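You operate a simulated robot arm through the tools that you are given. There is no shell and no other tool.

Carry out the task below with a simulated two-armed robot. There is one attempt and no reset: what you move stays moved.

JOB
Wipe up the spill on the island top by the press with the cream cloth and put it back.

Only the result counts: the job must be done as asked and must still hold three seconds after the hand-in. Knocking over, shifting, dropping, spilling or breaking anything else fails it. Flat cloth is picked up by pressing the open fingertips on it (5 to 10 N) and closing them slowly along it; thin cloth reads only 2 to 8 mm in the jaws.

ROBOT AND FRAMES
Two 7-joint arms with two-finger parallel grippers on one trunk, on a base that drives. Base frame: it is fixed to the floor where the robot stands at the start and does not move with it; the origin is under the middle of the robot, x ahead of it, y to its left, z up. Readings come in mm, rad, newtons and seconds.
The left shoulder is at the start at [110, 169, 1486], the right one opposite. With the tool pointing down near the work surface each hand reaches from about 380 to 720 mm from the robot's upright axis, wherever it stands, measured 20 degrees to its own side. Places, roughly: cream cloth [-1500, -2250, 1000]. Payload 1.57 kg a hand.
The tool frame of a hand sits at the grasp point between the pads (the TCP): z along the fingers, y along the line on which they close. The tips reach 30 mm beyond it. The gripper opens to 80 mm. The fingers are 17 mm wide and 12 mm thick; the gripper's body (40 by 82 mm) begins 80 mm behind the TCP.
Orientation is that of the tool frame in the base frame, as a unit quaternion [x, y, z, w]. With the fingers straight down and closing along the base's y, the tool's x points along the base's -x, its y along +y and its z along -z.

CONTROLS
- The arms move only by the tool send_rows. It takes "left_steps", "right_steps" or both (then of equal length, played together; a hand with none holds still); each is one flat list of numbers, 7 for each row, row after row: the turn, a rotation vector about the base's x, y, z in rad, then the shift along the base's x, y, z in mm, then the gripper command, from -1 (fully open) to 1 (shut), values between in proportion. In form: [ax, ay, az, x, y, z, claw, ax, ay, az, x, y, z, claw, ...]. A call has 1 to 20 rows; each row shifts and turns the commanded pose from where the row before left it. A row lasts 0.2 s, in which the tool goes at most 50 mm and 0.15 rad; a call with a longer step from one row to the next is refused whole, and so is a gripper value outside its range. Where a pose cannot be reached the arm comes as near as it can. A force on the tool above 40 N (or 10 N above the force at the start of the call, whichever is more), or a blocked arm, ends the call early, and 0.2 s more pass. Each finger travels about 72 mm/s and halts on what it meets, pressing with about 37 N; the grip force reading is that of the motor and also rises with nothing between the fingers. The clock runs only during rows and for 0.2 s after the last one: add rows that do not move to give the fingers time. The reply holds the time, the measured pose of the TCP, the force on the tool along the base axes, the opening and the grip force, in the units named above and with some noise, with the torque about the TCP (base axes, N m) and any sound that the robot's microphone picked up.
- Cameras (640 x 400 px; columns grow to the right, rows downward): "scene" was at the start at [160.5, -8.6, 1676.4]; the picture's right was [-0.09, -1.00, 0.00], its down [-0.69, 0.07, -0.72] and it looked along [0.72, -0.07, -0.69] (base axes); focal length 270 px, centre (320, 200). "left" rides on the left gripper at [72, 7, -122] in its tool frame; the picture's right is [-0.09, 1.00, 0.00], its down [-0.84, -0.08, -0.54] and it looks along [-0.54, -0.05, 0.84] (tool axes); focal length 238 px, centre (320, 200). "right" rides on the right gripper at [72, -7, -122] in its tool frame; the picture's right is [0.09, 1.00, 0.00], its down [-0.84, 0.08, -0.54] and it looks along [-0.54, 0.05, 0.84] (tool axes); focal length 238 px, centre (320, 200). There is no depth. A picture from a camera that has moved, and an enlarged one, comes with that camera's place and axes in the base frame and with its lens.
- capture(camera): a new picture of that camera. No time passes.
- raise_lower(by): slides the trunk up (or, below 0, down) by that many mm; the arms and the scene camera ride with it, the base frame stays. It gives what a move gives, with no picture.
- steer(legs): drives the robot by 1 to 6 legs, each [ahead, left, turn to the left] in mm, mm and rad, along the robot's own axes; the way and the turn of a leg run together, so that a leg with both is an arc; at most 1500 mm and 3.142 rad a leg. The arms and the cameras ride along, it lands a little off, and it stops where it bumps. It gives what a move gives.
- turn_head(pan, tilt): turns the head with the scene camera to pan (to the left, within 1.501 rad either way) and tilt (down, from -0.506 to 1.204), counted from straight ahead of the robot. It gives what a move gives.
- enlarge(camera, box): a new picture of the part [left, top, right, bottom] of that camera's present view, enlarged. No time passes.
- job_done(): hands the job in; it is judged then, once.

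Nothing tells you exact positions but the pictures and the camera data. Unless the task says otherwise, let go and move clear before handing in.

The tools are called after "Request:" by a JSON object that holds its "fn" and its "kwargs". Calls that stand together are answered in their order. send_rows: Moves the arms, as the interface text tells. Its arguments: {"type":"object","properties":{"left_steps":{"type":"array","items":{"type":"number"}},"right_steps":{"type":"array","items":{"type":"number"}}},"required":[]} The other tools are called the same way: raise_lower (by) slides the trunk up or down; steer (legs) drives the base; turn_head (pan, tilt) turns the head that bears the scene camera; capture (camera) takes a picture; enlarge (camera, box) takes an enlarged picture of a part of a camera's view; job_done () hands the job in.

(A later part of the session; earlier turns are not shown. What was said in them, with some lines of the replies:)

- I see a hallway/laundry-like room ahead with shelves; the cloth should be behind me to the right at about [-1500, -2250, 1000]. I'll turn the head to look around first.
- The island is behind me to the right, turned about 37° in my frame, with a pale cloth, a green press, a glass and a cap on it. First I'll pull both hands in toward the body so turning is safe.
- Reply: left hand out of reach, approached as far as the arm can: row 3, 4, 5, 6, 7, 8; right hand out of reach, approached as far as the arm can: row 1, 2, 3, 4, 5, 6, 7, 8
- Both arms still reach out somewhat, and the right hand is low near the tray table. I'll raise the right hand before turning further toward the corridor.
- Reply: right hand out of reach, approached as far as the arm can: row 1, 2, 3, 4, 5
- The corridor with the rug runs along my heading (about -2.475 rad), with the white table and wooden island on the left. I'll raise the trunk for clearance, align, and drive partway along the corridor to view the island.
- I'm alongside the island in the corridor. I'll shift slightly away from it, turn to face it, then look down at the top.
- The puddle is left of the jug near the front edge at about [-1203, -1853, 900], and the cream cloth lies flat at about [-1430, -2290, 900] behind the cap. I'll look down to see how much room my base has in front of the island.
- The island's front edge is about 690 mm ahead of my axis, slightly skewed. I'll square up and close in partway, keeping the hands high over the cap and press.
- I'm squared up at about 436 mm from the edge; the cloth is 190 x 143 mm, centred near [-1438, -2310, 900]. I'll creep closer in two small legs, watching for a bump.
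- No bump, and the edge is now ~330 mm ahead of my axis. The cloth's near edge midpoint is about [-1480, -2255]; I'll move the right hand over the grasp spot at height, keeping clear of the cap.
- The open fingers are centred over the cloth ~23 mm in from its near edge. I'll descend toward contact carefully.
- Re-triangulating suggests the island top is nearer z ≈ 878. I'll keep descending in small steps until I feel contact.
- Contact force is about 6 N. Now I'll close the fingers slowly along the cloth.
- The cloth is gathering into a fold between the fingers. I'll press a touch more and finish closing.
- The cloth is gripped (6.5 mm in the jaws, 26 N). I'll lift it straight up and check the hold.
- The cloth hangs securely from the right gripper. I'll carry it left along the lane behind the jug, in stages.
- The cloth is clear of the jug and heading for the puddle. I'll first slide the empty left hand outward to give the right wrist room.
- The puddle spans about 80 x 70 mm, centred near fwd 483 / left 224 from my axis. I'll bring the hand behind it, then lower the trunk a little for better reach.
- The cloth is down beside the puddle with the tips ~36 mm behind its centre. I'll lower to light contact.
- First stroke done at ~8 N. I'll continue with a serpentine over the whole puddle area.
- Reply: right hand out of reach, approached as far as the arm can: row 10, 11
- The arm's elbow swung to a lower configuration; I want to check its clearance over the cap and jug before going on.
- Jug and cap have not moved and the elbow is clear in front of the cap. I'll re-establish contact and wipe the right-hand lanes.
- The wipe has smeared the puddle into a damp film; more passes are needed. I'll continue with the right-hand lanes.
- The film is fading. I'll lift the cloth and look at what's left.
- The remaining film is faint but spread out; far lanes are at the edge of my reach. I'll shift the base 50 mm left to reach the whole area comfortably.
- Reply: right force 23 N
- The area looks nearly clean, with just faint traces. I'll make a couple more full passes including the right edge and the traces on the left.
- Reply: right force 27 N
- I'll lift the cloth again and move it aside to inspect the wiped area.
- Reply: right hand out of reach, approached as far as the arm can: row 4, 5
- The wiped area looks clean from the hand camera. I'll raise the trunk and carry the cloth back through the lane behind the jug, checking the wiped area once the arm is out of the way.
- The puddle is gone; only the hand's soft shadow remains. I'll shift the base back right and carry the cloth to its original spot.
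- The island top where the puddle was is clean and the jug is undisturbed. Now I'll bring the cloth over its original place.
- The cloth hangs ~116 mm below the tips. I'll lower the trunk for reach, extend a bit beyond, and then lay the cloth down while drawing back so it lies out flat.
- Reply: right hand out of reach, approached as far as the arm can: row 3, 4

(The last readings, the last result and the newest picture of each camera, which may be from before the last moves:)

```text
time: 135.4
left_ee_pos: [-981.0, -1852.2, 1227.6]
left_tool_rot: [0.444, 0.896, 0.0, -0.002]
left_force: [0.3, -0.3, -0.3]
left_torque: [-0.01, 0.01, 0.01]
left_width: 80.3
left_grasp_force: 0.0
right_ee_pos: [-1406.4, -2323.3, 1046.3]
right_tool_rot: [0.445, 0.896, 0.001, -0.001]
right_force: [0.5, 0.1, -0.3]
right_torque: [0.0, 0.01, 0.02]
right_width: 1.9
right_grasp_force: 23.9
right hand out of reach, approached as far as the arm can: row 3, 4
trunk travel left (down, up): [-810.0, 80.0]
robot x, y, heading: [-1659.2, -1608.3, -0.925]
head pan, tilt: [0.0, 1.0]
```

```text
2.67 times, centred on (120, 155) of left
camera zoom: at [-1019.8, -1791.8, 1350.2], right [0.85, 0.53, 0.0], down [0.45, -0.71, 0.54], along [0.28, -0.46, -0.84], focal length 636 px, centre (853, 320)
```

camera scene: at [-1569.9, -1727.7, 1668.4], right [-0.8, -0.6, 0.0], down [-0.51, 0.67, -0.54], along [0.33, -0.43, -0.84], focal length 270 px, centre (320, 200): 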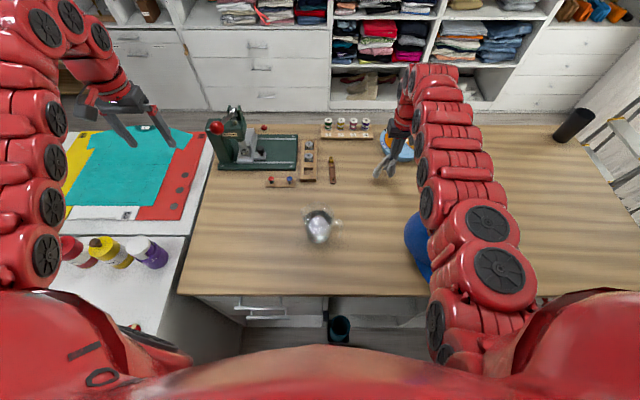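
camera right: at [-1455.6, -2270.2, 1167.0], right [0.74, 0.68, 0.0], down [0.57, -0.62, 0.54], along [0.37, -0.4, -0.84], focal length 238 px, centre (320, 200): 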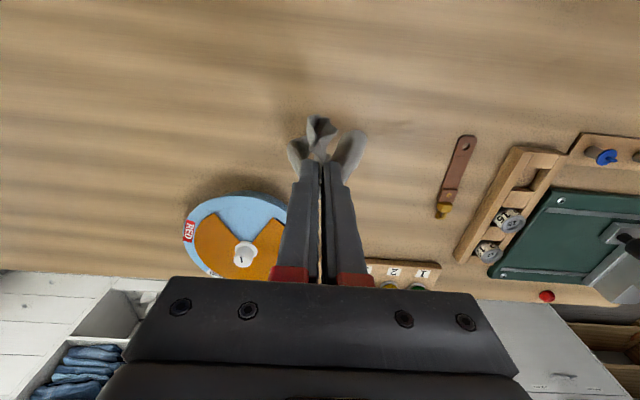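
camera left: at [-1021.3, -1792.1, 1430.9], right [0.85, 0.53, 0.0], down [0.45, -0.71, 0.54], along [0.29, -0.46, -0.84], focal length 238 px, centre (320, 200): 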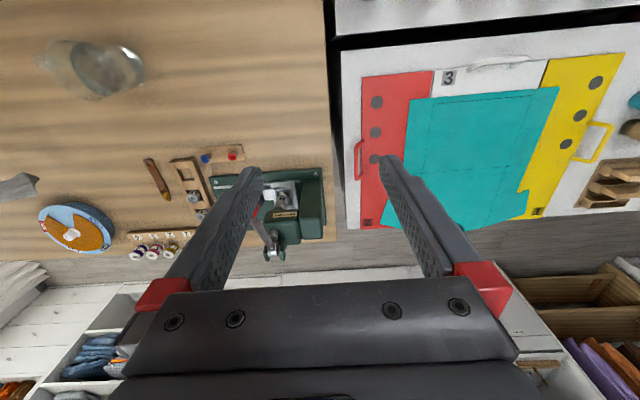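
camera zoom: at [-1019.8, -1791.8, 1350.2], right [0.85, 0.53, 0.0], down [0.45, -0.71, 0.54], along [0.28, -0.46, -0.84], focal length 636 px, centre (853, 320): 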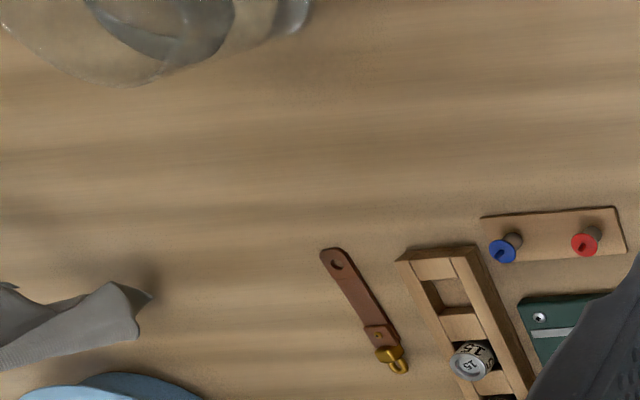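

Request:
{"fn": "send_rows", "kwargs": {"right_steps": [0, 0, 0, 0, 0, -20, 1, 0, 0, 0, -10.8, 14.4, -8, 1, 0, 0, 0, -10.8, 14.4, -8, 1, 0, 0, 0, -9, 12, -20, 1, 0, 0, 0, -5.4, 7.2, -20, 1, 0, 0, 0, -3.6, 4.8, -20, 1, 0, 0, 0, -1.8, 2.4, -15, 1, 0, 0, 0, 0, 0, 0, 1]}}

Request:
{"fn": "capture", "kwargs": {"camera": "right"}}

Request:
{"fn": "capture", "kwargs": {"camera": "scene"}}

```text
time: 137.2
left_ee_pos: [-981.1, -1852.2, 1227.0]
left_tool_rot: [0.444, 0.896, 0.0, -0.001]
left_force: [-0.2, 0.0, -0.3]
left_torque: [0.0, -0.01, -0.01]
left_width: 79.8
left_grasp_force: 0.1
right_ee_pos: [-1452.7, -2265.2, 945.9]
right_tool_rot: [0.445, 0.896, 0.0, -0.001]
right_force: [-0.4, 0.5, 0.2]
right_torque: [0.0, -0.01, 0.01]
right_width: 1.9
right_grasp_force: 23.3
right hand out of reach, approached as far as the arm can: row 1
trunk travel left (down, up): [-810.0, 80.0]
robot x, y, heading: [-1659.5, -1607.7, -0.925]
head pan, tilt: [0.0, 1.0]
```

```text
taken
camera right: at [-1500.7, -2212.6, 1067.4], right [0.74, 0.67, 0.0], down [0.57, -0.62, 0.54], along [0.37, -0.4, -0.84], focal length 238 px, centre (320, 200)
```

right: 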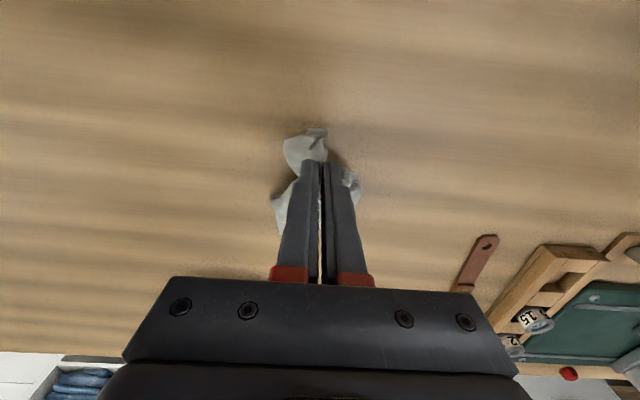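

```text
taken
camera scene: at [-1570.9, -1727.7, 1668.5], right [-0.8, -0.6, 0.0], down [-0.51, 0.67, -0.54], along [0.33, -0.43, -0.84], focal length 270 px, centre (320, 200)
```

scene: 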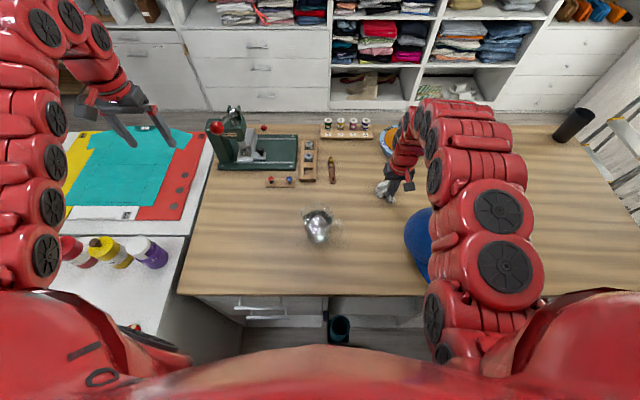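

The cloth is over its spot. I'll lower to light contact, then open the fingers slowly so they spread the fold back out.

Request:
{"fn": "send_rows", "kwargs": {"right_steps": [0, 0, 0, 0, -1, -15, 1, 0, 0, 0, 0, -1, -12, 1, 0, 0, 0, 0, -1, -4, 1, 0, 0, 0, 0, 0, 0, 1]}}

```text
time: 138.2
left_ee_pos: [-981.9, -1852.6, 1227.7]
left_tool_rot: [0.444, 0.896, 0.0, -0.001]
left_force: [-0.5, 0.2, 0.3]
left_torque: [0.0, -0.02, -0.01]
left_width: 80.0
left_grasp_force: 0.0
right_ee_pos: [-1450.1, -2268.9, 914.8]
right_tool_rot: [0.445, 0.896, 0.001, 0.0]
right_force: [0.0, 1.1, 0.3]
right_torque: [0.01, 0.0, 0.04]
right_width: 1.9
right_grasp_force: 23.1
trunk travel left (down, up): [-810.0, 80.0]
robot x, y, heading: [-1657.8, -1603.4, -0.925]
head pan, tilt: [0.0, 1.0]
```

Request:
{"fn": "send_rows", "kwargs": {"right_steps": [0, 0, 0, 0, 0, -2, 1, 0, 0, 0, 0, 0, 0, 1]}}

Request:
{"fn": "send_rows", "kwargs": {"right_steps": [0, 0, 0, 0, 0, -1, 1, 0, 0, 0, 0, 0, 0, 1]}}

Request:
{"fn": "capture", "kwargs": {"camera": "right"}}

```text
time: 138.8
left_ee_pos: [-981.8, -1852.7, 1228.0]
left_tool_rot: [0.445, 0.896, 0.0, -0.001]
left_force: [-0.6, -1.1, 0.7]
left_torque: [0.02, -0.01, -0.04]
left_width: 80.0
left_grasp_force: 0.1
right_ee_pos: [-1450.7, -2268.0, 914.9]
right_tool_rot: [0.445, 0.896, -0.001, 0.001]
right_force: [0.0, 0.8, 6.6]
right_torque: [0.0, -0.04, 0.01]
right_width: 1.7
right_grasp_force: 23.3
trunk travel left (down, up): [-810.0, 80.0]
robot x, y, heading: [-1660.5, -1608.0, -0.922]
head pan, tilt: [0.0, 1.0]
```

```text
time: 139.4
left_ee_pos: [-983.5, -1850.7, 1228.2]
left_tool_rot: [0.444, 0.896, 0.0, -0.001]
left_force: [0.7, 0.2, -0.4]
left_torque: [0.03, -0.01, -0.01]
left_width: 79.9
left_grasp_force: 0.2
right_ee_pos: [-1450.6, -2268.6, 912.2]
right_tool_rot: [0.446, 0.895, -0.001, 0.001]
right_force: [-0.3, 0.5, 11.6]
right_torque: [0.03, 0.01, 0.04]
right_width: 1.9
right_grasp_force: 24.1
trunk travel left (down, up): [-810.0, 80.0]
robot x, y, heading: [-1660.3, -1605.8, -0.922]
head pan, tilt: [0.0, 1.0]
```

```text
taken
camera right: at [-1499.4, -2215.4, 1034.0], right [0.74, 0.67, 0.0], down [0.57, -0.62, 0.54], along [0.37, -0.4, -0.84], focal length 238 px, centre (320, 200)
```

right: 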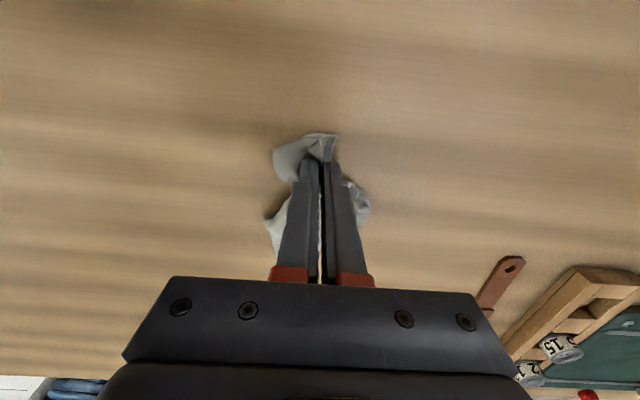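

Request:
{"fn": "send_rows", "kwargs": {"right_steps": [0, 0, 0, 0, 0, 0, 0.92, 0, 0, 0, 0, 0, 0, 0.84, 0, 0, 0, 0, 0, -0.3, 0.76, 0, 0, 0, 0, 0, -0.3, 0.66, 0, 0, 0, 0, 0, 0, 0.56, 0, 0, 0, 0, 0, 0, 0.46, 0, 0, 0, 0, 0, 0, 0.36, 0, 0, 0, 0, 0, 0, 0.26, 0, 0, 0, 0, 0, 0, 0.16, 0, 0, 0, 0, 0, 0, 0.06, 0, 0, 0, 0, 0, 0, -0.04, 0, 0, 0, 0, 0, 0, -0.14]}}

Request:
{"fn": "capture", "kwargs": {"camera": "right"}}

```text
time: 142.0
left_ee_pos: [-983.2, -1850.7, 1227.9]
left_tool_rot: [0.444, 0.896, -0.001, 0.0]
left_force: [0.1, -0.3, 0.3]
left_torque: [-0.01, -0.01, 0.0]
left_width: 80.1
left_grasp_force: 0.2
right_ee_pos: [-1450.6, -2267.4, 912.0]
right_tool_rot: [0.444, 0.896, 0.0, 0.001]
right_force: [3.8, 3.6, 16.4]
right_torque: [-0.2, 0.16, 0.02]
right_width: 41.3
right_grasp_force: 0.0
trunk travel left (down, up): [-810.0, 80.0]
robot x, y, heading: [-1660.7, -1608.5, -0.92]
head pan, tilt: [0.0, 1.0]
```

```text
taken
camera right: at [-1499.2, -2214.5, 1032.6], right [0.74, 0.67, 0.0], down [0.57, -0.62, 0.54], along [0.37, -0.4, -0.84], focal length 238 px, centre (320, 200)
```

right: 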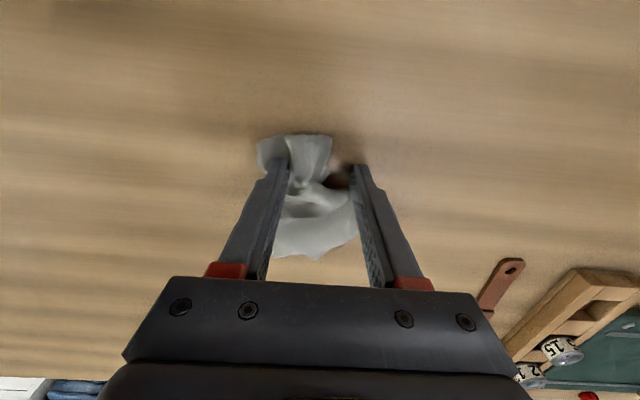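

Request:
{"fn": "send_rows", "kwargs": {"right_steps": [0, 0, 0, 0, 0, 3, -0.3, 0, 0, 0, 0, 0, 8, -0.5, 0, 0, 0, 0, 0, 20, -0.8, 0, 0, 0, 0, 0, 35, -1, 0, 0, 0, 0, 0, 35, -1, 0, 0, 0, 0, 0, 35, -1, 0, 0, 0, 0, 0, 0, -1]}}

Request:
{"fn": "capture", "kwargs": {"camera": "right"}}

Request:
{"fn": "capture", "kwargs": {"camera": "scene"}}

Request:
{"fn": "enlarge", "kwargs": {"camera": "right", "box": [200, 80, 440, 230]}}

```text
time: 143.6
left_ee_pos: [-987.3, -1856.4, 1228.0]
left_tool_rot: [0.445, 0.895, 0.003, -0.001]
left_force: [-0.3, -1.8, 0.1]
left_torque: [0.04, -0.07, 0.0]
left_width: 80.2
left_grasp_force: 0.1
right_ee_pos: [-1455.5, -2274.5, 1044.9]
right_tool_rot: [0.446, 0.895, 0.002, 0.0]
right_force: [-0.5, -0.5, -0.6]
right_torque: [0.08, -0.03, 0.02]
right_width: 80.0
right_grasp_force: 0.1
trunk travel left (down, up): [-810.0, 80.0]
robot x, y, heading: [-1660.8, -1605.9, -0.923]
head pan, tilt: [0.0, 1.0]
```

```text
taken
camera right: at [-1503.9, -2221.6, 1166.0], right [0.74, 0.67, 0.01], down [0.56, -0.62, 0.54], along [0.37, -0.4, -0.84], focal length 238 px, centre (320, 200)
```

right: 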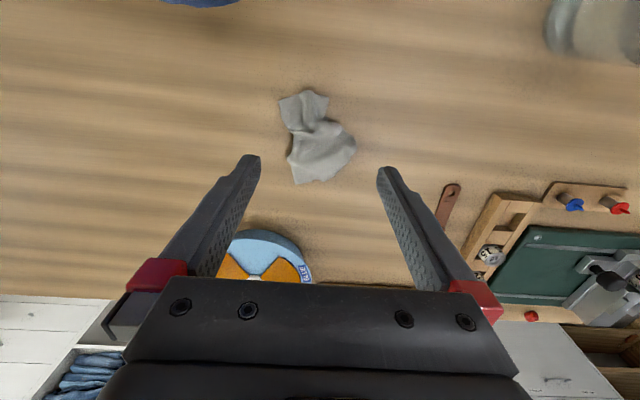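

```text
taken
camera scene: at [-1576.9, -1732.0, 1668.4], right [-0.8, -0.6, 0.0], down [-0.51, 0.67, -0.54], along [0.33, -0.43, -0.84], focal length 270 px, centre (320, 200)
```

scene: 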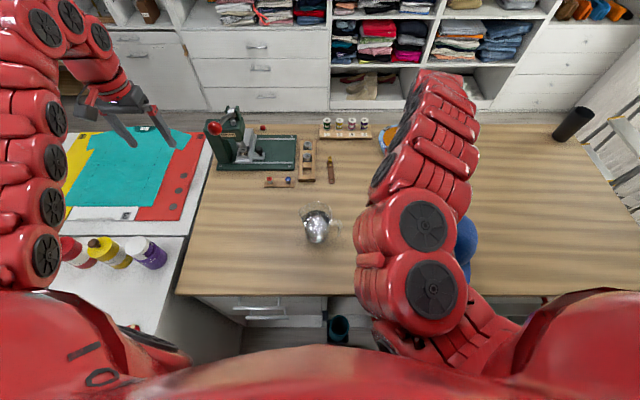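

```text
2.67 times, centred on (320, 155) of right
camera zoom: at [-1503.9, -2221.6, 1166.0], right [0.74, 0.67, 0.01], down [0.56, -0.62, 0.54], along [0.37, -0.4, -0.84], focal length 636 px, centre (320, 320)
```

zoom: 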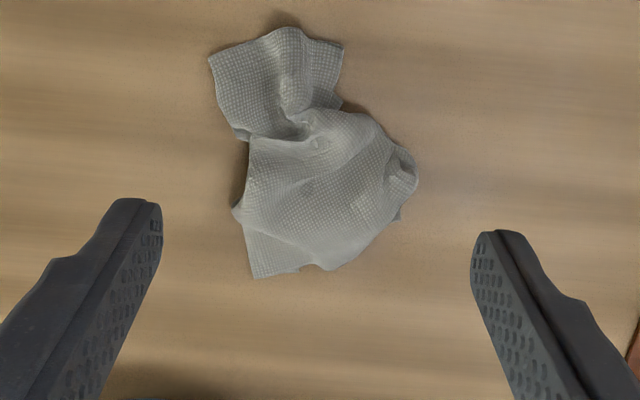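

The cloth is released within about 26 mm of its original centre, though crumpled. I'll raise the trunk, take a clear look, and then try to spread it out with the fingertips.

Request:
{"fn": "raise_lower", "kwargs": {"by": 80}}

Request:
{"fn": "send_rows", "kwargs": {"right_steps": [0, 0, 0, 8, -9, 0, 0, 0, 0, 0, 8, -9, 0, 0.5, 0, 0, 0, 9, -10, 0, 0.9, 0, 0, 0, 0, 0, 0, 0.9, 0, 0, 0, 0, 0, 0, 0.9]}}

Request:
{"fn": "capture", "kwargs": {"camera": "right"}}

Request:
{"fn": "capture", "kwargs": {"camera": "scene"}}

```text
time: 144.7
left_ee_pos: [-982.7, -1853.1, 1307.9]
left_tool_rot: [0.444, 0.896, 0.001, -0.002]
left_force: [-0.2, -0.2, -0.1]
left_torque: [0.0, -0.01, 0.0]
left_width: 80.3
left_grasp_force: 0.1
right_ee_pos: [-1450.4, -2272.4, 1125.7]
right_tool_rot: [0.446, 0.895, 0.0, 0.0]
right_force: [0.2, 0.0, -0.7]
right_torque: [-0.01, -0.01, 0.0]
right_width: 79.9
right_grasp_force: 0.1
trunk travel left (down, up): [-890.0, 0.0]
robot x, y, heading: [-1657.5, -1605.7, -0.925]
head pan, tilt: [0.0, 1.0]
```

```text
time: 145.9
left_ee_pos: [-983.4, -1852.1, 1308.1]
left_tool_rot: [0.444, 0.896, 0.001, -0.002]
left_force: [-0.2, -0.2, -0.5]
left_torque: [0.02, 0.01, 0.02]
left_width: 80.3
left_grasp_force: 0.0
right_ee_pos: [-1425.2, -2300.8, 1126.3]
right_tool_rot: [0.445, 0.895, 0.001, 0.0]
right_force: [-0.3, 0.0, 0.5]
right_torque: [0.03, 0.01, 0.0]
right_width: 4.1
right_grasp_force: 0.1
trunk travel left (down, up): [-890.0, 0.0]
robot x, y, heading: [-1660.0, -1604.6, -0.919]
head pan, tilt: [0.0, 1.0]
```

```text
taken
camera right: at [-1474.3, -2246.8, 1246.8], right [0.74, 0.67, 0.0], down [0.57, -0.62, 0.54], along [0.37, -0.4, -0.84], focal length 238 px, centre (320, 200)
```

right: 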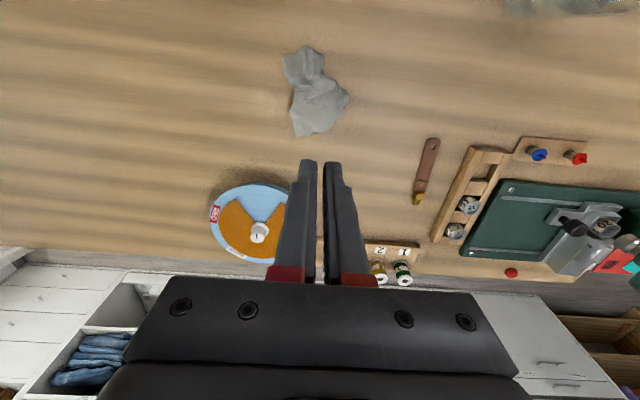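

```text
taken
camera scene: at [-1570.8, -1727.8, 1748.4], right [-0.8, -0.6, 0.0], down [-0.51, 0.67, -0.54], along [0.33, -0.43, -0.84], focal length 270 px, centre (320, 200)
```

scene: 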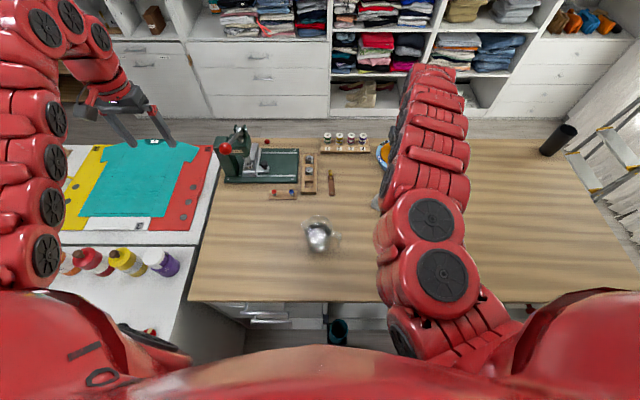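

Request:
{"fn": "send_rows", "kwargs": {"right_steps": [0, 0, 0, -1, 0, -40, 0.9, 0, 0, 0, -1, 0, -40, 0.9, 0, 0, 0, -1, 0, -40, 0.9, 0, 0, 0, 0, 0, -40, 0.9, 0, 0, 0, 0, 0, 0, 0.9]}}

Request:
{"fn": "capture", "kwargs": {"camera": "right"}}

Request:
{"fn": "capture", "kwargs": {"camera": "scene"}}

```text
time: 147.1
left_ee_pos: [-980.8, -1850.5, 1307.9]
left_tool_rot: [0.443, 0.896, 0.0, -0.002]
left_force: [-0.1, -0.8, 0.6]
left_torque: [-0.02, 0.01, -0.03]
left_width: 79.9
left_grasp_force: 0.0
right_ee_pos: [-1429.5, -2297.6, 988.9]
right_tool_rot: [0.446, 0.895, 0.0, -0.001]
right_force: [0.4, 0.1, 0.0]
right_torque: [-0.01, 0.0, -0.02]
right_width: 4.0
right_grasp_force: 0.0
right hand out of reach, approached as far as the arm can: row 4
trunk travel left (down, up): [-890.0, 0.0]
robot x, y, heading: [-1660.2, -1606.1, -0.924]
head pan, tilt: [0.0, 1.0]
```

```text
taken
camera right: at [-1477.7, -2244.4, 1110.3], right [0.74, 0.67, 0.0], down [0.57, -0.62, 0.54], along [0.37, -0.4, -0.84], focal length 238 px, centre (320, 200)
```

right: 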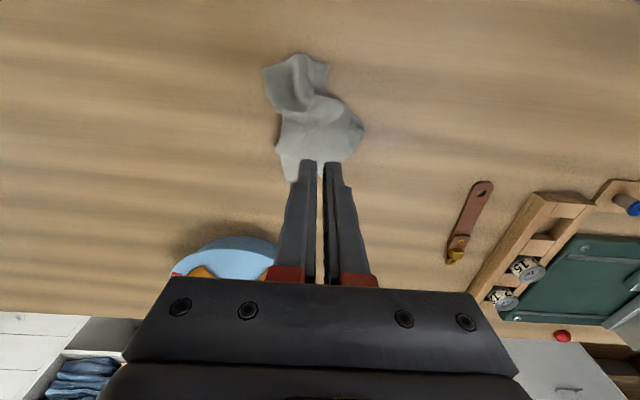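

```text
taken
camera scene: at [-1569.8, -1726.9, 1748.5], right [-0.8, -0.6, 0.0], down [-0.51, 0.67, -0.54], along [0.33, -0.43, -0.84], focal length 270 px, centre (320, 200)
```

scene: 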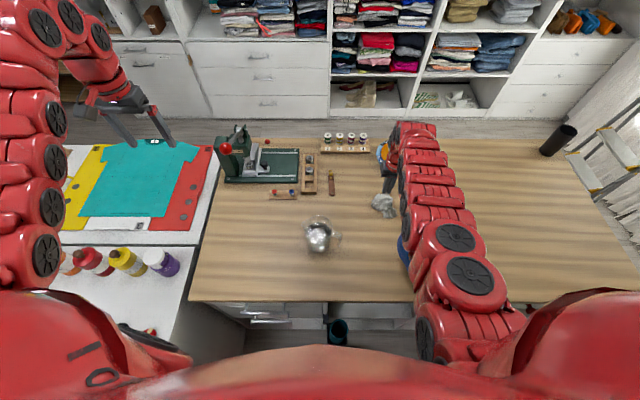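

Request:
{"fn": "send_rows", "kwargs": {"right_steps": [0, 0, 0, -7.5, 10, 0, 0.9, 0, 0, 0, -7.5, 10, 0, 0.9, 0, 0, 0, 0, 0, 0, 0.9]}}

Request:
{"fn": "raise_lower", "kwargs": {"by": -40}}

Request:
{"fn": "capture", "kwargs": {"camera": "right"}}

Request:
{"fn": "capture", "kwargs": {"camera": "scene"}}

```text
time: 147.9
left_ee_pos: [-981.6, -1853.9, 1307.7]
left_tool_rot: [0.445, 0.896, 0.001, -0.001]
left_force: [-0.3, 0.2, 0.0]
left_torque: [-0.01, 0.01, 0.02]
left_width: 79.9
left_grasp_force: 0.0
right_ee_pos: [-1445.5, -2277.9, 987.1]
right_tool_rot: [0.445, 0.896, 0.001, 0.001]
right_force: [-0.3, 0.4, 1.3]
right_torque: [0.03, 0.02, -0.05]
right_width: 4.3
right_grasp_force: 0.0
trunk travel left (down, up): [-890.0, 0.0]
robot x, y, heading: [-1658.1, -1607.3, -0.926]
head pan, tilt: [0.0, 1.0]
```

```text
time: 148.8
left_ee_pos: [-981.5, -1851.8, 1267.1]
left_tool_rot: [0.443, 0.896, 0.0, -0.001]
left_force: [0.6, -0.1, 0.1]
left_torque: [-0.01, 0.0, 0.02]
left_width: 80.0
left_grasp_force: 0.1
right_ee_pos: [-1444.9, -2276.5, 948.5]
right_tool_rot: [0.445, 0.896, 0.001, 0.0]
right_force: [0.1, 0.0, -0.1]
right_torque: [-0.01, 0.05, 0.07]
right_width: 3.9
right_grasp_force: 0.0
trunk travel left (down, up): [-850.0, 40.0]
robot x, y, heading: [-1656.3, -1603.8, -0.923]
head pan, tilt: [0.0, 1.0]
```

```text
taken
camera right: at [-1493.3, -2224.6, 1068.7], right [0.74, 0.67, 0.0], down [0.57, -0.62, 0.54], along [0.37, -0.4, -0.84], focal length 238 px, centre (320, 200)
```

right: 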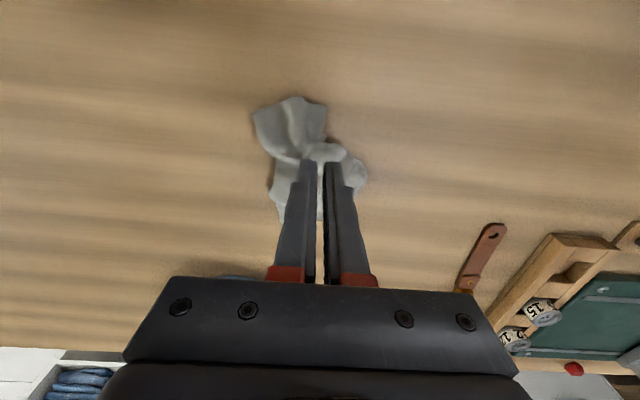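

```text
taken
camera scene: at [-1571.0, -1727.3, 1708.5], right [-0.8, -0.6, 0.0], down [-0.51, 0.67, -0.54], along [0.33, -0.43, -0.84], focal length 270 px, centre (320, 200)
```

scene: 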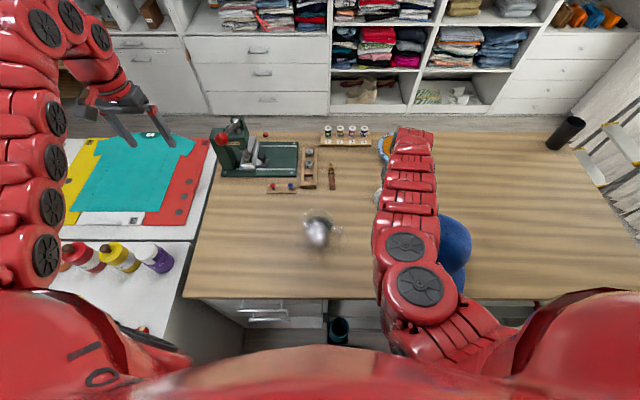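

Request:
{"fn": "send_rows", "kwargs": {"right_steps": [0, 0, 0, 0, 0, -12, 0.9, 0, 0, 0, 0, 0, -10, 0.9, 0, 0, 0, 0, 0, -8, 0.9, 0, 0, 0, 0, 0, -3, 0.9, 0, 0, 0, 0, 0, 0, 0.9]}}

```text
time: 150.0
left_ee_pos: [-982.6, -1852.4, 1268.3]
left_tool_rot: [0.444, 0.896, 0.0, -0.003]
left_force: [1.1, -0.1, -0.1]
left_torque: [0.0, -0.02, -0.03]
left_width: 79.9
left_grasp_force: 0.0
right_ee_pos: [-1444.2, -2276.7, 913.4]
right_tool_rot: [0.446, 0.895, 0.001, 0.001]
right_force: [0.9, 0.9, 4.0]
right_torque: [0.04, 0.0, 0.0]
right_width: 3.8
right_grasp_force: 0.1
trunk travel left (down, up): [-850.0, 40.0]
robot x, y, heading: [-1661.1, -1607.2, -0.922]
head pan, tilt: [0.0, 1.0]
```

Light contact at 4 N; I'll press slightly and open the fingers slowly to spread the cloth sideways.

Request:
{"fn": "send_rows", "kwargs": {"right_steps": [0, 0, 0, 0, 0, -0.6, 0.9, 0, 0, 0, 0, 0, 0, 0.8, 0, 0, 0, 0, 0, 0, 0.65, 0, 0, 0, 0, 0, 0, 0.5, 0, 0, 0, 0, 0, 0, 0.35, 0, 0, 0, 0, 0, 0, 0.2, 0, 0, 0, 0, 0, 0, 0.05, 0, 0, 0, 0, 0, 0, -0.1, 0, 0, 0, 0, 0, 0, -0.25, 0, 0, 0, 0, 0, 0, -0.4, 0, 0, 0, 0, 0, 0, -0.55, 0, 0, 0, 0, 0, 0, -0.7, 0, 0, 0, 0, 0, 0, -0.85, 0, 0, 0, 0, 0, 0, -1, 0, 0, 0, 0, 0, 0, -1]}}

Request:
{"fn": "capture", "kwargs": {"camera": "right"}}

```text
time: 153.2
left_ee_pos: [-981.1, -1851.2, 1268.0]
left_tool_rot: [0.444, 0.896, 0.0, -0.001]
left_force: [-0.9, 0.1, 0.3]
left_torque: [0.02, 0.03, 0.01]
left_width: 80.0
left_grasp_force: 0.1
right_ee_pos: [-1444.9, -2276.5, 913.2]
right_tool_rot: [0.445, 0.896, 0.0, 0.001]
right_force: [1.4, 1.1, 5.0]
right_torque: [-0.09, 0.16, -0.01]
right_width: 78.3
right_grasp_force: 0.1
trunk travel left (down, up): [-850.0, 40.0]
robot x, y, heading: [-1658.4, -1610.9, -0.923]
head pan, tilt: [0.0, 1.0]
```

```text
taken
camera right: at [-1492.8, -2224.4, 1034.7], right [0.74, 0.67, 0.0], down [0.57, -0.62, 0.54], along [0.37, -0.4, -0.84], focal length 238 px, centre (320, 200)
```

right: 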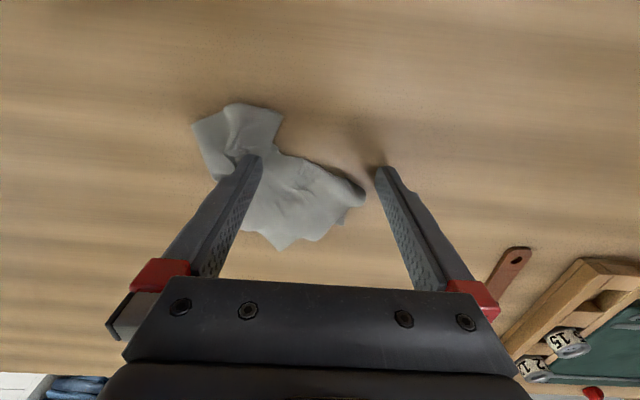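

Request:
{"fn": "send_rows", "kwargs": {"right_steps": [0, 0, 0, 0, 0, 5, -1, 0, 0, 0, 0, 0, 15, -1, 0, 0, 0, 0, 0, 25, -1, 0, 0, 0, 0, 0, 30, -1, 0, 0, 0, 0, 0, 0, -1]}}

Request:
{"fn": "capture", "kwargs": {"camera": "right"}}

Request:
{"fn": "enlarge", "kwargs": {"camera": "right", "box": [160, 50, 480, 250]}}

Request:
{"fn": "capture", "kwargs": {"camera": "scene"}}

```text
time: 154.4
left_ee_pos: [-982.7, -1851.5, 1268.2]
left_tool_rot: [0.444, 0.896, 0.0, -0.002]
left_force: [-0.7, 0.8, 0.3]
left_torque: [0.0, -0.01, 0.0]
left_width: 80.2
left_grasp_force: 0.1
right_ee_pos: [-1444.2, -2277.7, 986.4]
right_tool_rot: [0.445, 0.895, 0.001, 0.001]
right_force: [0.8, -0.4, -0.6]
right_torque: [0.01, -0.01, 0.0]
right_width: 80.0
right_grasp_force: 0.0
trunk travel left (down, up): [-850.0, 40.0]
robot x, y, heading: [-1663.6, -1607.4, -0.929]
head pan, tilt: [0.0, 1.0]
```

```text
taken
camera right: at [-1492.2, -2226.0, 1108.3], right [0.74, 0.67, 0.0], down [0.57, -0.62, 0.54], along [0.37, -0.4, -0.84], focal length 238 px, centre (320, 200)
```

right: 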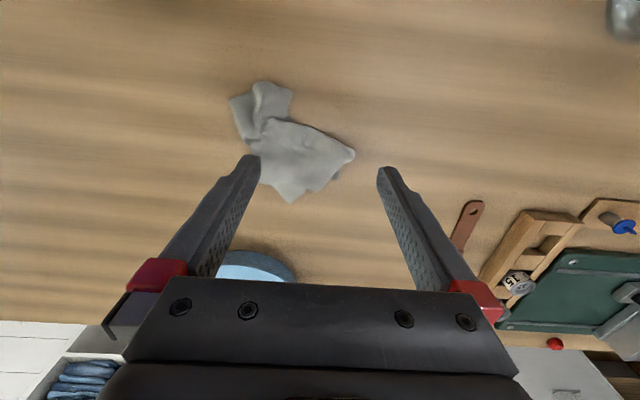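

```text
2.00 times, centred on (320, 150) of right
camera zoom: at [-1492.2, -2226.0, 1108.3], right [0.74, 0.67, 0.0], down [0.57, -0.62, 0.54], along [0.37, -0.4, -0.84], focal length 477 px, centre (320, 300)
```

zoom: 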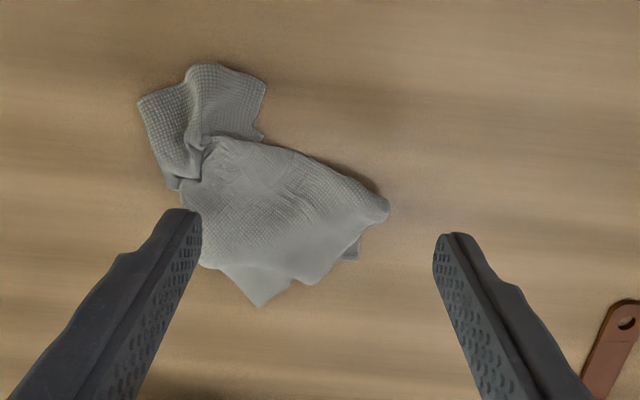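

```text
taken
camera scene: at [-1570.4, -1727.9, 1708.4], right [-0.8, -0.6, 0.0], down [-0.51, 0.67, -0.54], along [0.33, -0.43, -0.84], focal length 270 px, centre (320, 200)
```

scene: 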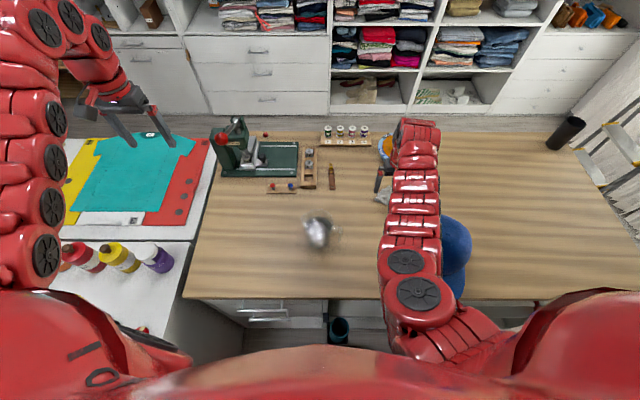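

The cloth is flatter now, but its centre is about 35–40 mm to the right of where it was. I'll press the closed tips on its left part and draw it gently left to open the fold and recentre it.

Request:
{"fn": "raise_lower", "kwargs": {"by": -40}}

Request:
{"fn": "send_rows", "kwargs": {"right_steps": [0, 0, 0, 5, -9, 0, 0, 0, 0, 0, 5, -10, 0, 0.5, 0, 0, 0, 0, 0, 0, 1, 0, 0, 0, 0, 0, 0, 1, 0, 0, 0, 0, 0, -10, 1, 0, 0, 0, 0, 0, -10, 1, 0, 0, 0, 0, 0, 0, 1]}}

Request:
{"fn": "capture", "kwargs": {"camera": "right"}}

Request:
{"fn": "capture", "kwargs": {"camera": "scene"}}

```text
time: 155.2
left_ee_pos: [-982.4, -1852.6, 1228.2]
left_tool_rot: [0.443, 0.896, 0.0, -0.001]
left_force: [-0.6, 0.0, -0.6]
left_torque: [-0.05, 0.0, 0.0]
left_width: 80.1
left_grasp_force: 0.0
right_ee_pos: [-1444.2, -2278.7, 947.8]
right_tool_rot: [0.446, 0.895, 0.001, 0.0]
right_force: [0.0, 0.8, 0.0]
right_torque: [-0.01, 0.0, 0.0]
right_width: 79.9
right_grasp_force: 0.0
trunk travel left (down, up): [-810.0, 80.0]
robot x, y, heading: [-1662.5, -1609.7, -0.92]
head pan, tilt: [0.0, 1.0]
```

```text
time: 156.8
left_ee_pos: [-982.8, -1852.4, 1227.5]
left_tool_rot: [0.444, 0.896, 0.0, -0.002]
left_force: [0.9, 0.1, 0.1]
left_torque: [0.0, -0.03, 0.01]
left_width: 80.0
left_grasp_force: 0.0
right_ee_pos: [-1433.8, -2297.0, 926.4]
right_tool_rot: [0.445, 0.895, 0.001, 0.001]
right_force: [0.5, -0.3, -0.5]
right_torque: [0.01, 0.03, -0.01]
right_width: 0.0
right_grasp_force: 21.5
trunk travel left (down, up): [-810.0, 80.0]
robot x, y, heading: [-1657.5, -1608.7, -0.926]
head pan, tilt: [0.0, 1.0]
```

```text
taken
camera right: at [-1482.2, -2245.2, 1048.1], right [0.74, 0.67, 0.0], down [0.57, -0.62, 0.54], along [0.37, -0.4, -0.84], focal length 238 px, centre (320, 200)
```

right: 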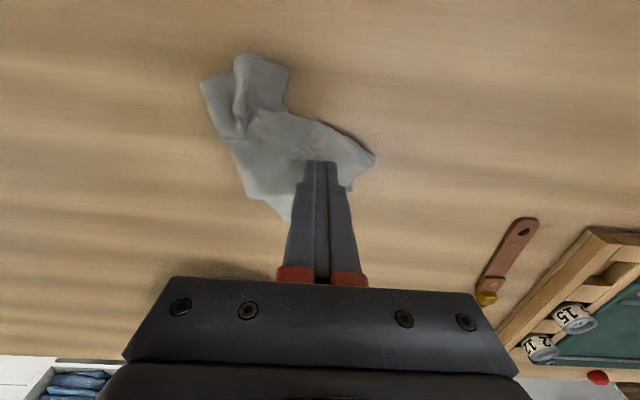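

```text
taken
camera scene: at [-1570.6, -1727.7, 1668.4], right [-0.8, -0.6, 0.0], down [-0.51, 0.67, -0.54], along [0.33, -0.43, -0.84], focal length 270 px, centre (320, 200)
```

scene: 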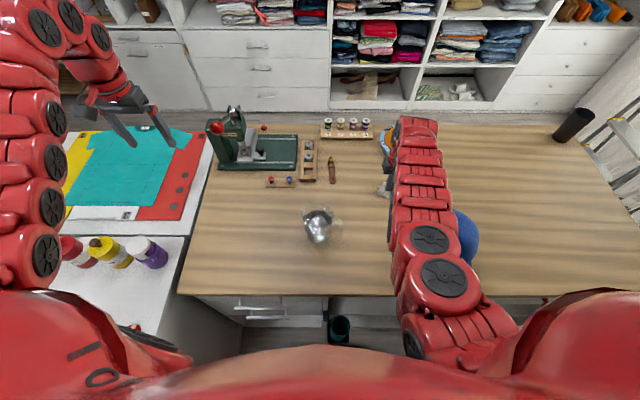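

Request:
{"fn": "send_rows", "kwargs": {"right_steps": [0, 0, 0, 0, 0, -7, 1, 0, 0, 0, 0, 0, -4, 1, 0, 0, 0, 0, 0, -2, 1, 0, 0, 0, 0, 0, 0, 1]}}

```text
time: 157.8
left_ee_pos: [-981.9, -1852.5, 1226.2]
left_tool_rot: [0.444, 0.896, 0.001, -0.001]
left_force: [-0.2, -0.1, -0.3]
left_torque: [0.01, -0.01, -0.02]
left_width: 79.9
left_grasp_force: 0.0
right_ee_pos: [-1433.9, -2299.2, 914.1]
right_tool_rot: [0.445, 0.895, 0.001, 0.001]
right_force: [-0.6, -0.8, -0.7]
right_torque: [-0.02, 0.0, -0.06]
right_width: 0.0
right_grasp_force: 21.3
trunk travel left (down, up): [-810.0, 80.0]
robot x, y, heading: [-1658.4, -1606.2, -0.927]
head pan, tilt: [0.0, 1.0]
```

Request:
{"fn": "send_rows", "kwargs": {"right_steps": [0, 0, 0, 0, 0, -2, 1, 0, 0, 0, 0, 0, 0, 1]}}

```text
time: 158.4
left_ee_pos: [-981.8, -1852.2, 1227.6]
left_tool_rot: [0.444, 0.896, 0.001, 0.0]
left_force: [-0.2, 0.0, 0.7]
left_torque: [0.0, -0.04, 0.01]
left_width: 79.8
left_grasp_force: 0.0
right_ee_pos: [-1433.7, -2296.9, 911.3]
right_tool_rot: [0.445, 0.896, 0.0, 0.0]
right_force: [0.3, -0.5, 2.2]
right_torque: [-0.02, 0.02, 0.02]
right_width: 0.0
right_grasp_force: 21.1
trunk travel left (down, up): [-810.0, 80.0]
robot x, y, heading: [-1655.8, -1607.9, -0.925]
head pan, tilt: [0.0, 1.0]
```

Request:
{"fn": "send_rows", "kwargs": {"right_steps": [0, 0, 0, 0, 0, -1, 1, 0, 0, 0, 0, 0, 0, 1]}}

```text
time: 159.0
left_ee_pos: [-982.1, -1852.0, 1228.7]
left_tool_rot: [0.444, 0.896, 0.001, -0.001]
left_force: [0.1, -0.1, 0.0]
left_torque: [0.02, -0.03, -0.02]
left_width: 80.2
left_grasp_force: 0.0
right_ee_pos: [-1432.7, -2298.6, 913.3]
right_tool_rot: [0.446, 0.895, 0.0, 0.001]
right_force: [-0.2, -1.1, 5.0]
right_torque: [-0.02, -0.04, 0.02]
right_width: 0.0
right_grasp_force: 21.2
trunk travel left (down, up): [-810.0, 80.0]
robot x, y, heading: [-1661.1, -1605.1, -0.924]
head pan, tilt: [0.0, 1.0]
```

Request:
{"fn": "send_rows", "kwargs": {"right_steps": [0, 0, 0, 0, 0, -0.5, 1, 0, 0, 0, 6, 1.5, 0, 1, 0, 0, 0, 6, 1.5, 0, 1, 0, 0, 0, 6, 1.5, 0, 1, 0, 0, 0, 6, 1.5, 0, 1, 0, 0, 0, 6, 1.5, 0, 1, 0, 0, 0, 6, 1.5, 0, 1, 0, 0, 0, 0, 0, 0, 1]}}

Request:
{"fn": "capture", "kwargs": {"camera": "right"}}

```text
time: 160.8
left_ee_pos: [-981.1, -1851.6, 1228.6]
left_tool_rot: [0.444, 0.896, 0.001, 0.0]
left_force: [-0.4, 0.6, 0.2]
left_torque: [0.03, -0.01, 0.02]
left_width: 80.0
left_grasp_force: 0.0
right_ee_pos: [-1407.1, -2284.6, 912.7]
right_tool_rot: [0.445, 0.896, 0.001, 0.001]
right_force: [0.3, -0.2, 5.6]
right_torque: [0.02, -0.02, -0.01]
right_width: 0.4
right_grasp_force: 21.6
right hand out of reach, approached as far as the arm can: row 4, 7
trunk travel left (down, up): [-810.0, 80.0]
robot x, y, heading: [-1659.5, -1607.0, -0.925]
head pan, tilt: [0.0, 1.0]
```

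```text
taken
camera right: at [-1456.5, -2232.4, 1033.0], right [0.74, 0.68, 0.0], down [0.57, -0.62, 0.54], along [0.37, -0.4, -0.84], focal length 238 px, centre (320, 200)
```

right: 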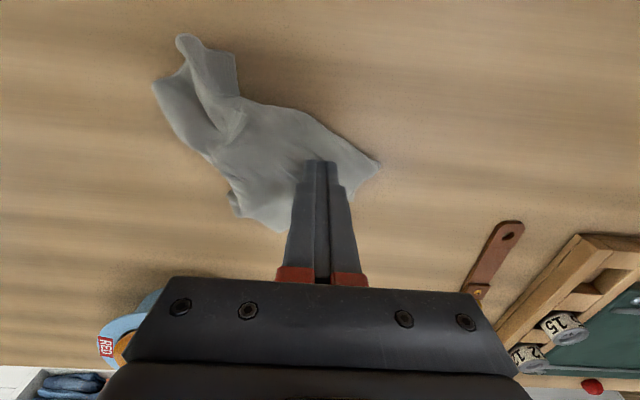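

Request:
{"fn": "send_rows", "kwargs": {"right_steps": [0, 0, 0, 0, 0, 5, 1, 0, 0, 0, -2, 2, 15, 1, 0, 0, 0, -4, 5, 25, 1, 0, 0, 0, -4, 5, 30, 1, 0, 0, 0, 0, 0, 0, 1]}}

Request:
{"fn": "raise_lower", "kwargs": {"by": 80}}

Request:
{"fn": "capture", "kwargs": {"camera": "right"}}

Request:
{"fn": "enlarge", "kwargs": {"camera": "right", "box": [160, 0, 480, 200]}}

Request:
{"fn": "capture", "kwargs": {"camera": "scene"}}

```text
time: 162.0
left_ee_pos: [-982.3, -1853.3, 1227.6]
left_tool_rot: [0.444, 0.896, 0.001, -0.002]
left_force: [-0.3, 0.3, 0.0]
left_torque: [-0.03, 0.0, 0.0]
left_width: 80.0
left_grasp_force: 0.0
right_ee_pos: [-1416.8, -2270.7, 987.7]
right_tool_rot: [0.446, 0.895, 0.001, 0.001]
right_force: [-0.8, -0.3, 0.4]
right_torque: [0.0, 0.01, 0.01]
right_width: 0.1
right_grasp_force: 21.8
trunk travel left (down, up): [-810.0, 80.0]
robot x, y, heading: [-1659.4, -1604.9, -0.927]
head pan, tilt: [0.0, 1.0]
```

```text
time: 163.2
left_ee_pos: [-982.2, -1852.1, 1307.5]
left_tool_rot: [0.444, 0.896, 0.001, -0.001]
left_force: [-0.1, -0.1, 0.3]
left_torque: [-0.01, 0.0, 0.01]
left_width: 80.0
left_grasp_force: 0.1
right_ee_pos: [-1416.3, -2272.4, 1066.7]
right_tool_rot: [0.445, 0.895, 0.001, 0.001]
right_force: [0.0, -0.3, 0.3]
right_torque: [0.01, 0.02, 0.01]
right_width: 0.0
right_grasp_force: 21.3
trunk travel left (down, up): [-890.0, 0.0]
robot x, y, heading: [-1659.7, -1607.4, -0.924]
head pan, tilt: [0.0, 1.0]
```

```text
taken
camera right: at [-1464.9, -2219.2, 1188.7], right [0.74, 0.67, 0.0], down [0.57, -0.62, 0.54], along [0.37, -0.4, -0.84], focal length 238 px, centre (320, 200)
```

right: 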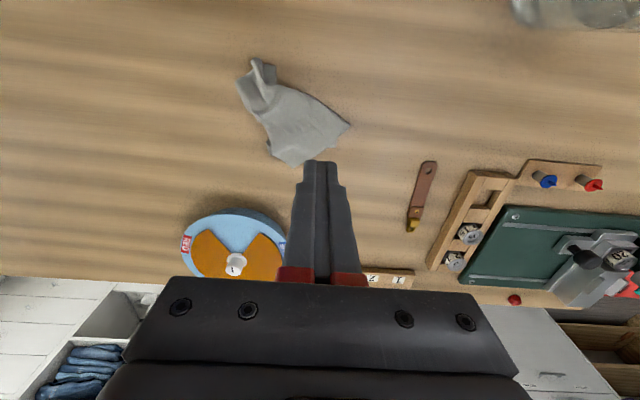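

```text
2.00 times, centred on (320, 100) of right
camera zoom: at [-1464.9, -2219.2, 1188.7], right [0.74, 0.67, 0.0], down [0.57, -0.62, 0.54], along [0.37, -0.4, -0.84], focal length 477 px, centre (320, 400)
```

zoom: 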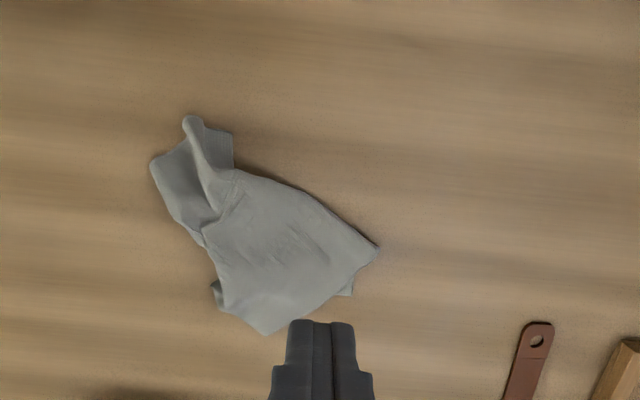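

```text
taken
camera scene: at [-1570.6, -1728.1, 1748.4], right [-0.8, -0.6, 0.0], down [-0.51, 0.67, -0.54], along [0.33, -0.43, -0.84], focal length 270 px, centre (320, 200)
```

scene: 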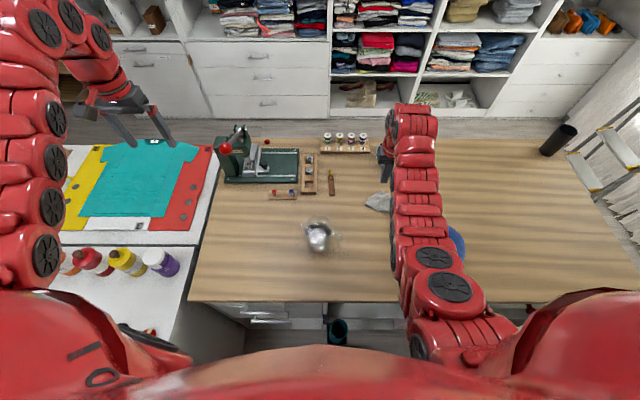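

The cloth now lies fairly flat, centred within about 15 mm of its original place. I'll raise the hand clear and do a final check of everything.

Request:
{"fn": "send_rows", "kwargs": {"right_steps": [0, 0, 0, 0, 0, 20, 1, 0, 0, 0, 0, 0, 30, 1, 0, 0, 0, 0, 0, 30, 1, 0, 0, 0, 0, 0, 30, 1, 0, 0, 0, 0, 0, 0, 1, 0, 0, 0, 0, 0, 0, 1]}}

Request:
{"fn": "capture", "kwargs": {"camera": "scene"}}

Request:
{"fn": "capture", "kwargs": {"camera": "right"}}

Request:
{"fn": "capture", "kwargs": {"camera": "left"}}

```text
time: 164.6
left_ee_pos: [-982.3, -1852.0, 1307.9]
left_tool_rot: [0.444, 0.896, 0.001, -0.002]
left_force: [0.0, -0.5, -0.1]
left_torque: [0.0, -0.02, 0.01]
left_width: 79.8
left_grasp_force: 0.1
right_ee_pos: [-1421.3, -2268.9, 1175.2]
right_tool_rot: [0.445, 0.895, 0.001, 0.001]
right_force: [0.2, 0.8, -0.7]
right_torque: [0.0, -0.02, 0.01]
right_width: 0.1
right_grasp_force: 21.3
trunk travel left (down, up): [-890.0, 0.0]
robot x, y, heading: [-1660.8, -1605.5, -0.923]
head pan, tilt: [0.0, 1.0]
```

```text
taken
camera scene: at [-1570.9, -1728.2, 1748.4], right [-0.8, -0.6, 0.0], down [-0.51, 0.67, -0.54], along [0.33, -0.43, -0.84], focal length 270 px, centre (320, 200)
```

scene: 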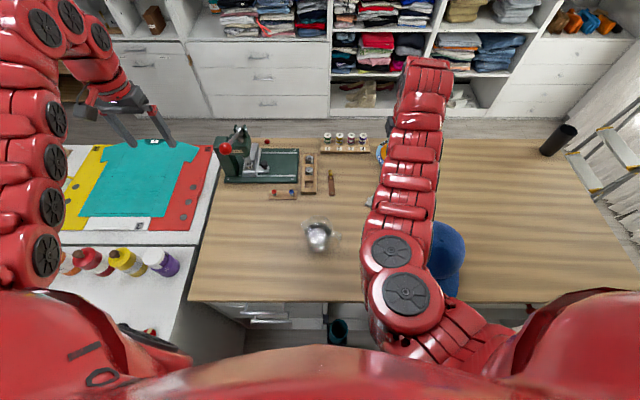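

```text
taken
camera right: at [-1469.1, -2218.2, 1296.7], right [0.74, 0.67, 0.0], down [0.57, -0.62, 0.54], along [0.37, -0.4, -0.84], focal length 238 px, centre (320, 200)
```

right: 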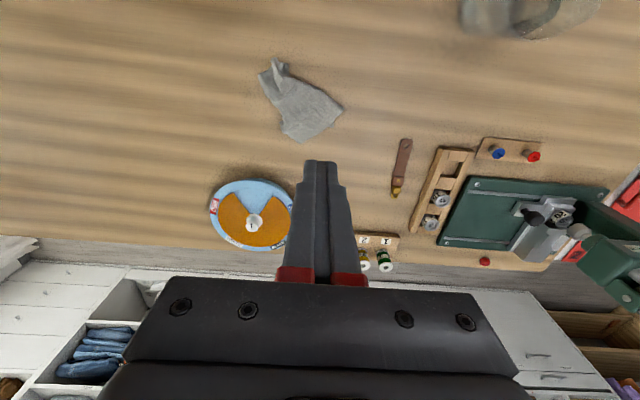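

```text
taken
camera left: at [-1020.5, -1792.3, 1430.4], right [0.85, 0.53, 0.0], down [0.45, -0.71, 0.54], along [0.29, -0.46, -0.84], focal length 238 px, centre (320, 200)
```

left: 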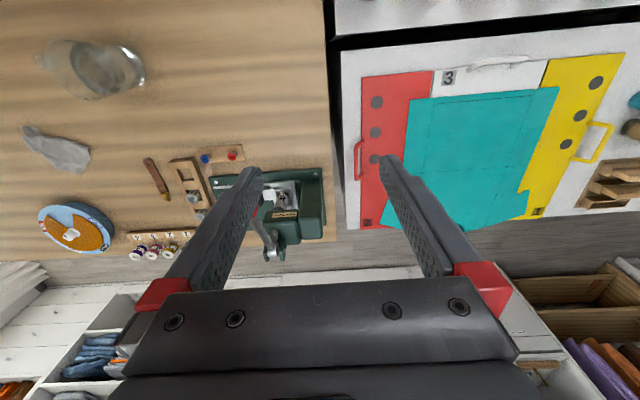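

Request:
{"fn": "enlarge", "kwargs": {"camera": "scene", "box": [190, 180, 382, 300]}}

Request:
{"fn": "enlarge", "kwargs": {"camera": "right", "box": [160, 0, 480, 200]}}

Request:
{"fn": "enlarge", "kwargs": {"camera": "left", "box": [0, 0, 330, 206]}}

```text
3.33 times, centred on (286, 240) of scene
camera zoom: at [-1570.9, -1728.2, 1748.4], right [-0.8, -0.6, 0.0], down [-0.51, 0.67, -0.54], along [0.33, -0.43, -0.84], focal length 902 px, centre (433, 67)
```

zoom: 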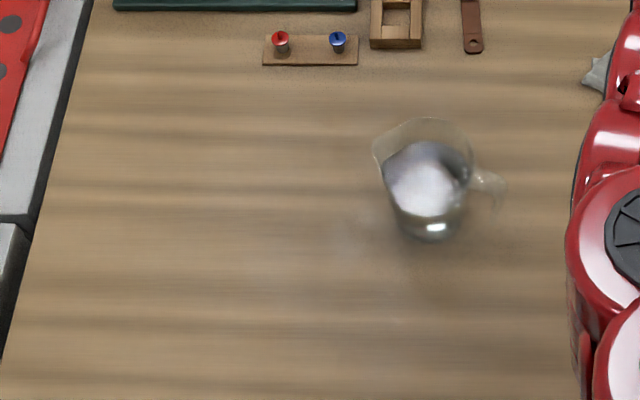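

```text
2.00 times, centred on (320, 100) of right
camera zoom: at [-1469.1, -2218.2, 1296.7], right [0.74, 0.67, 0.0], down [0.57, -0.62, 0.54], along [0.37, -0.4, -0.84], focal length 477 px, centre (320, 400)
```

zoom: 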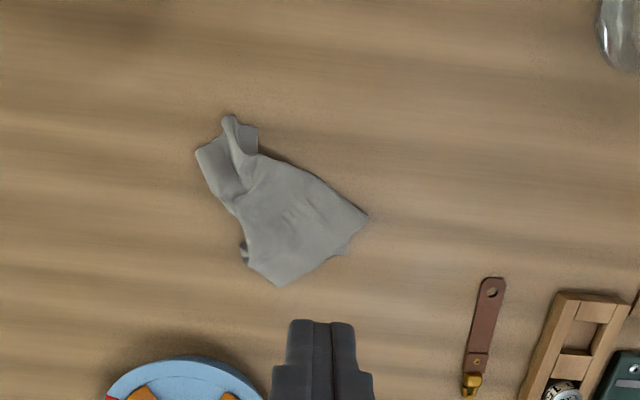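

```text
1.94 times, centred on (165, 103) of left
camera zoom: at [-1020.5, -1792.3, 1430.4], right [0.85, 0.53, 0.0], down [0.45, -0.71, 0.54], along [0.29, -0.46, -0.84], focal length 462 px, centre (621, 388)
```

zoom: 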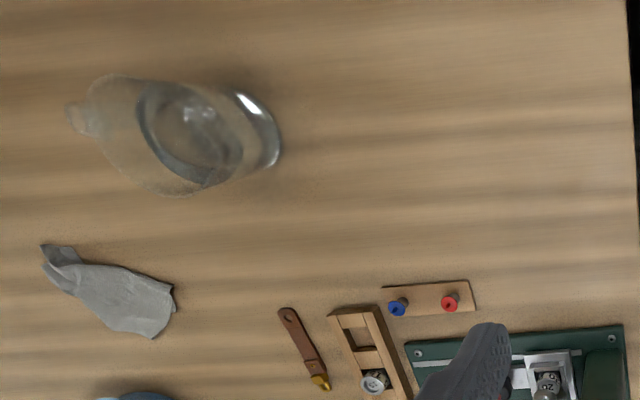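

The puddle is gone, and the jug, press, pins, brush, bowl and cap look where they were. The cloth lies released on its original spot, slightly folded, and both hands are raised clear, so I'm handing the job in.

Request:
{"fn": "job_done", "kwargs": {}}

```text
The job is handed in.
```

I wiped up the spill by the press with the cream cloth and put the cloth back on its original spot. The job is handed in.

- **Spill:** Close-up views from three cameras show the wood clean where the puddle was. I saw no drips along the path I carried the cloth.
- **Cloth:** It is released on the island top, with its centre about 15 mm from where it started, by my estimate from the pictures. It is damp and partly folded, not as flat as it was.
- **Everything else:** The jug, press, pins, brush, bowl and cap look unmoved in the final pictures. Both hands are raised clear of the island top.
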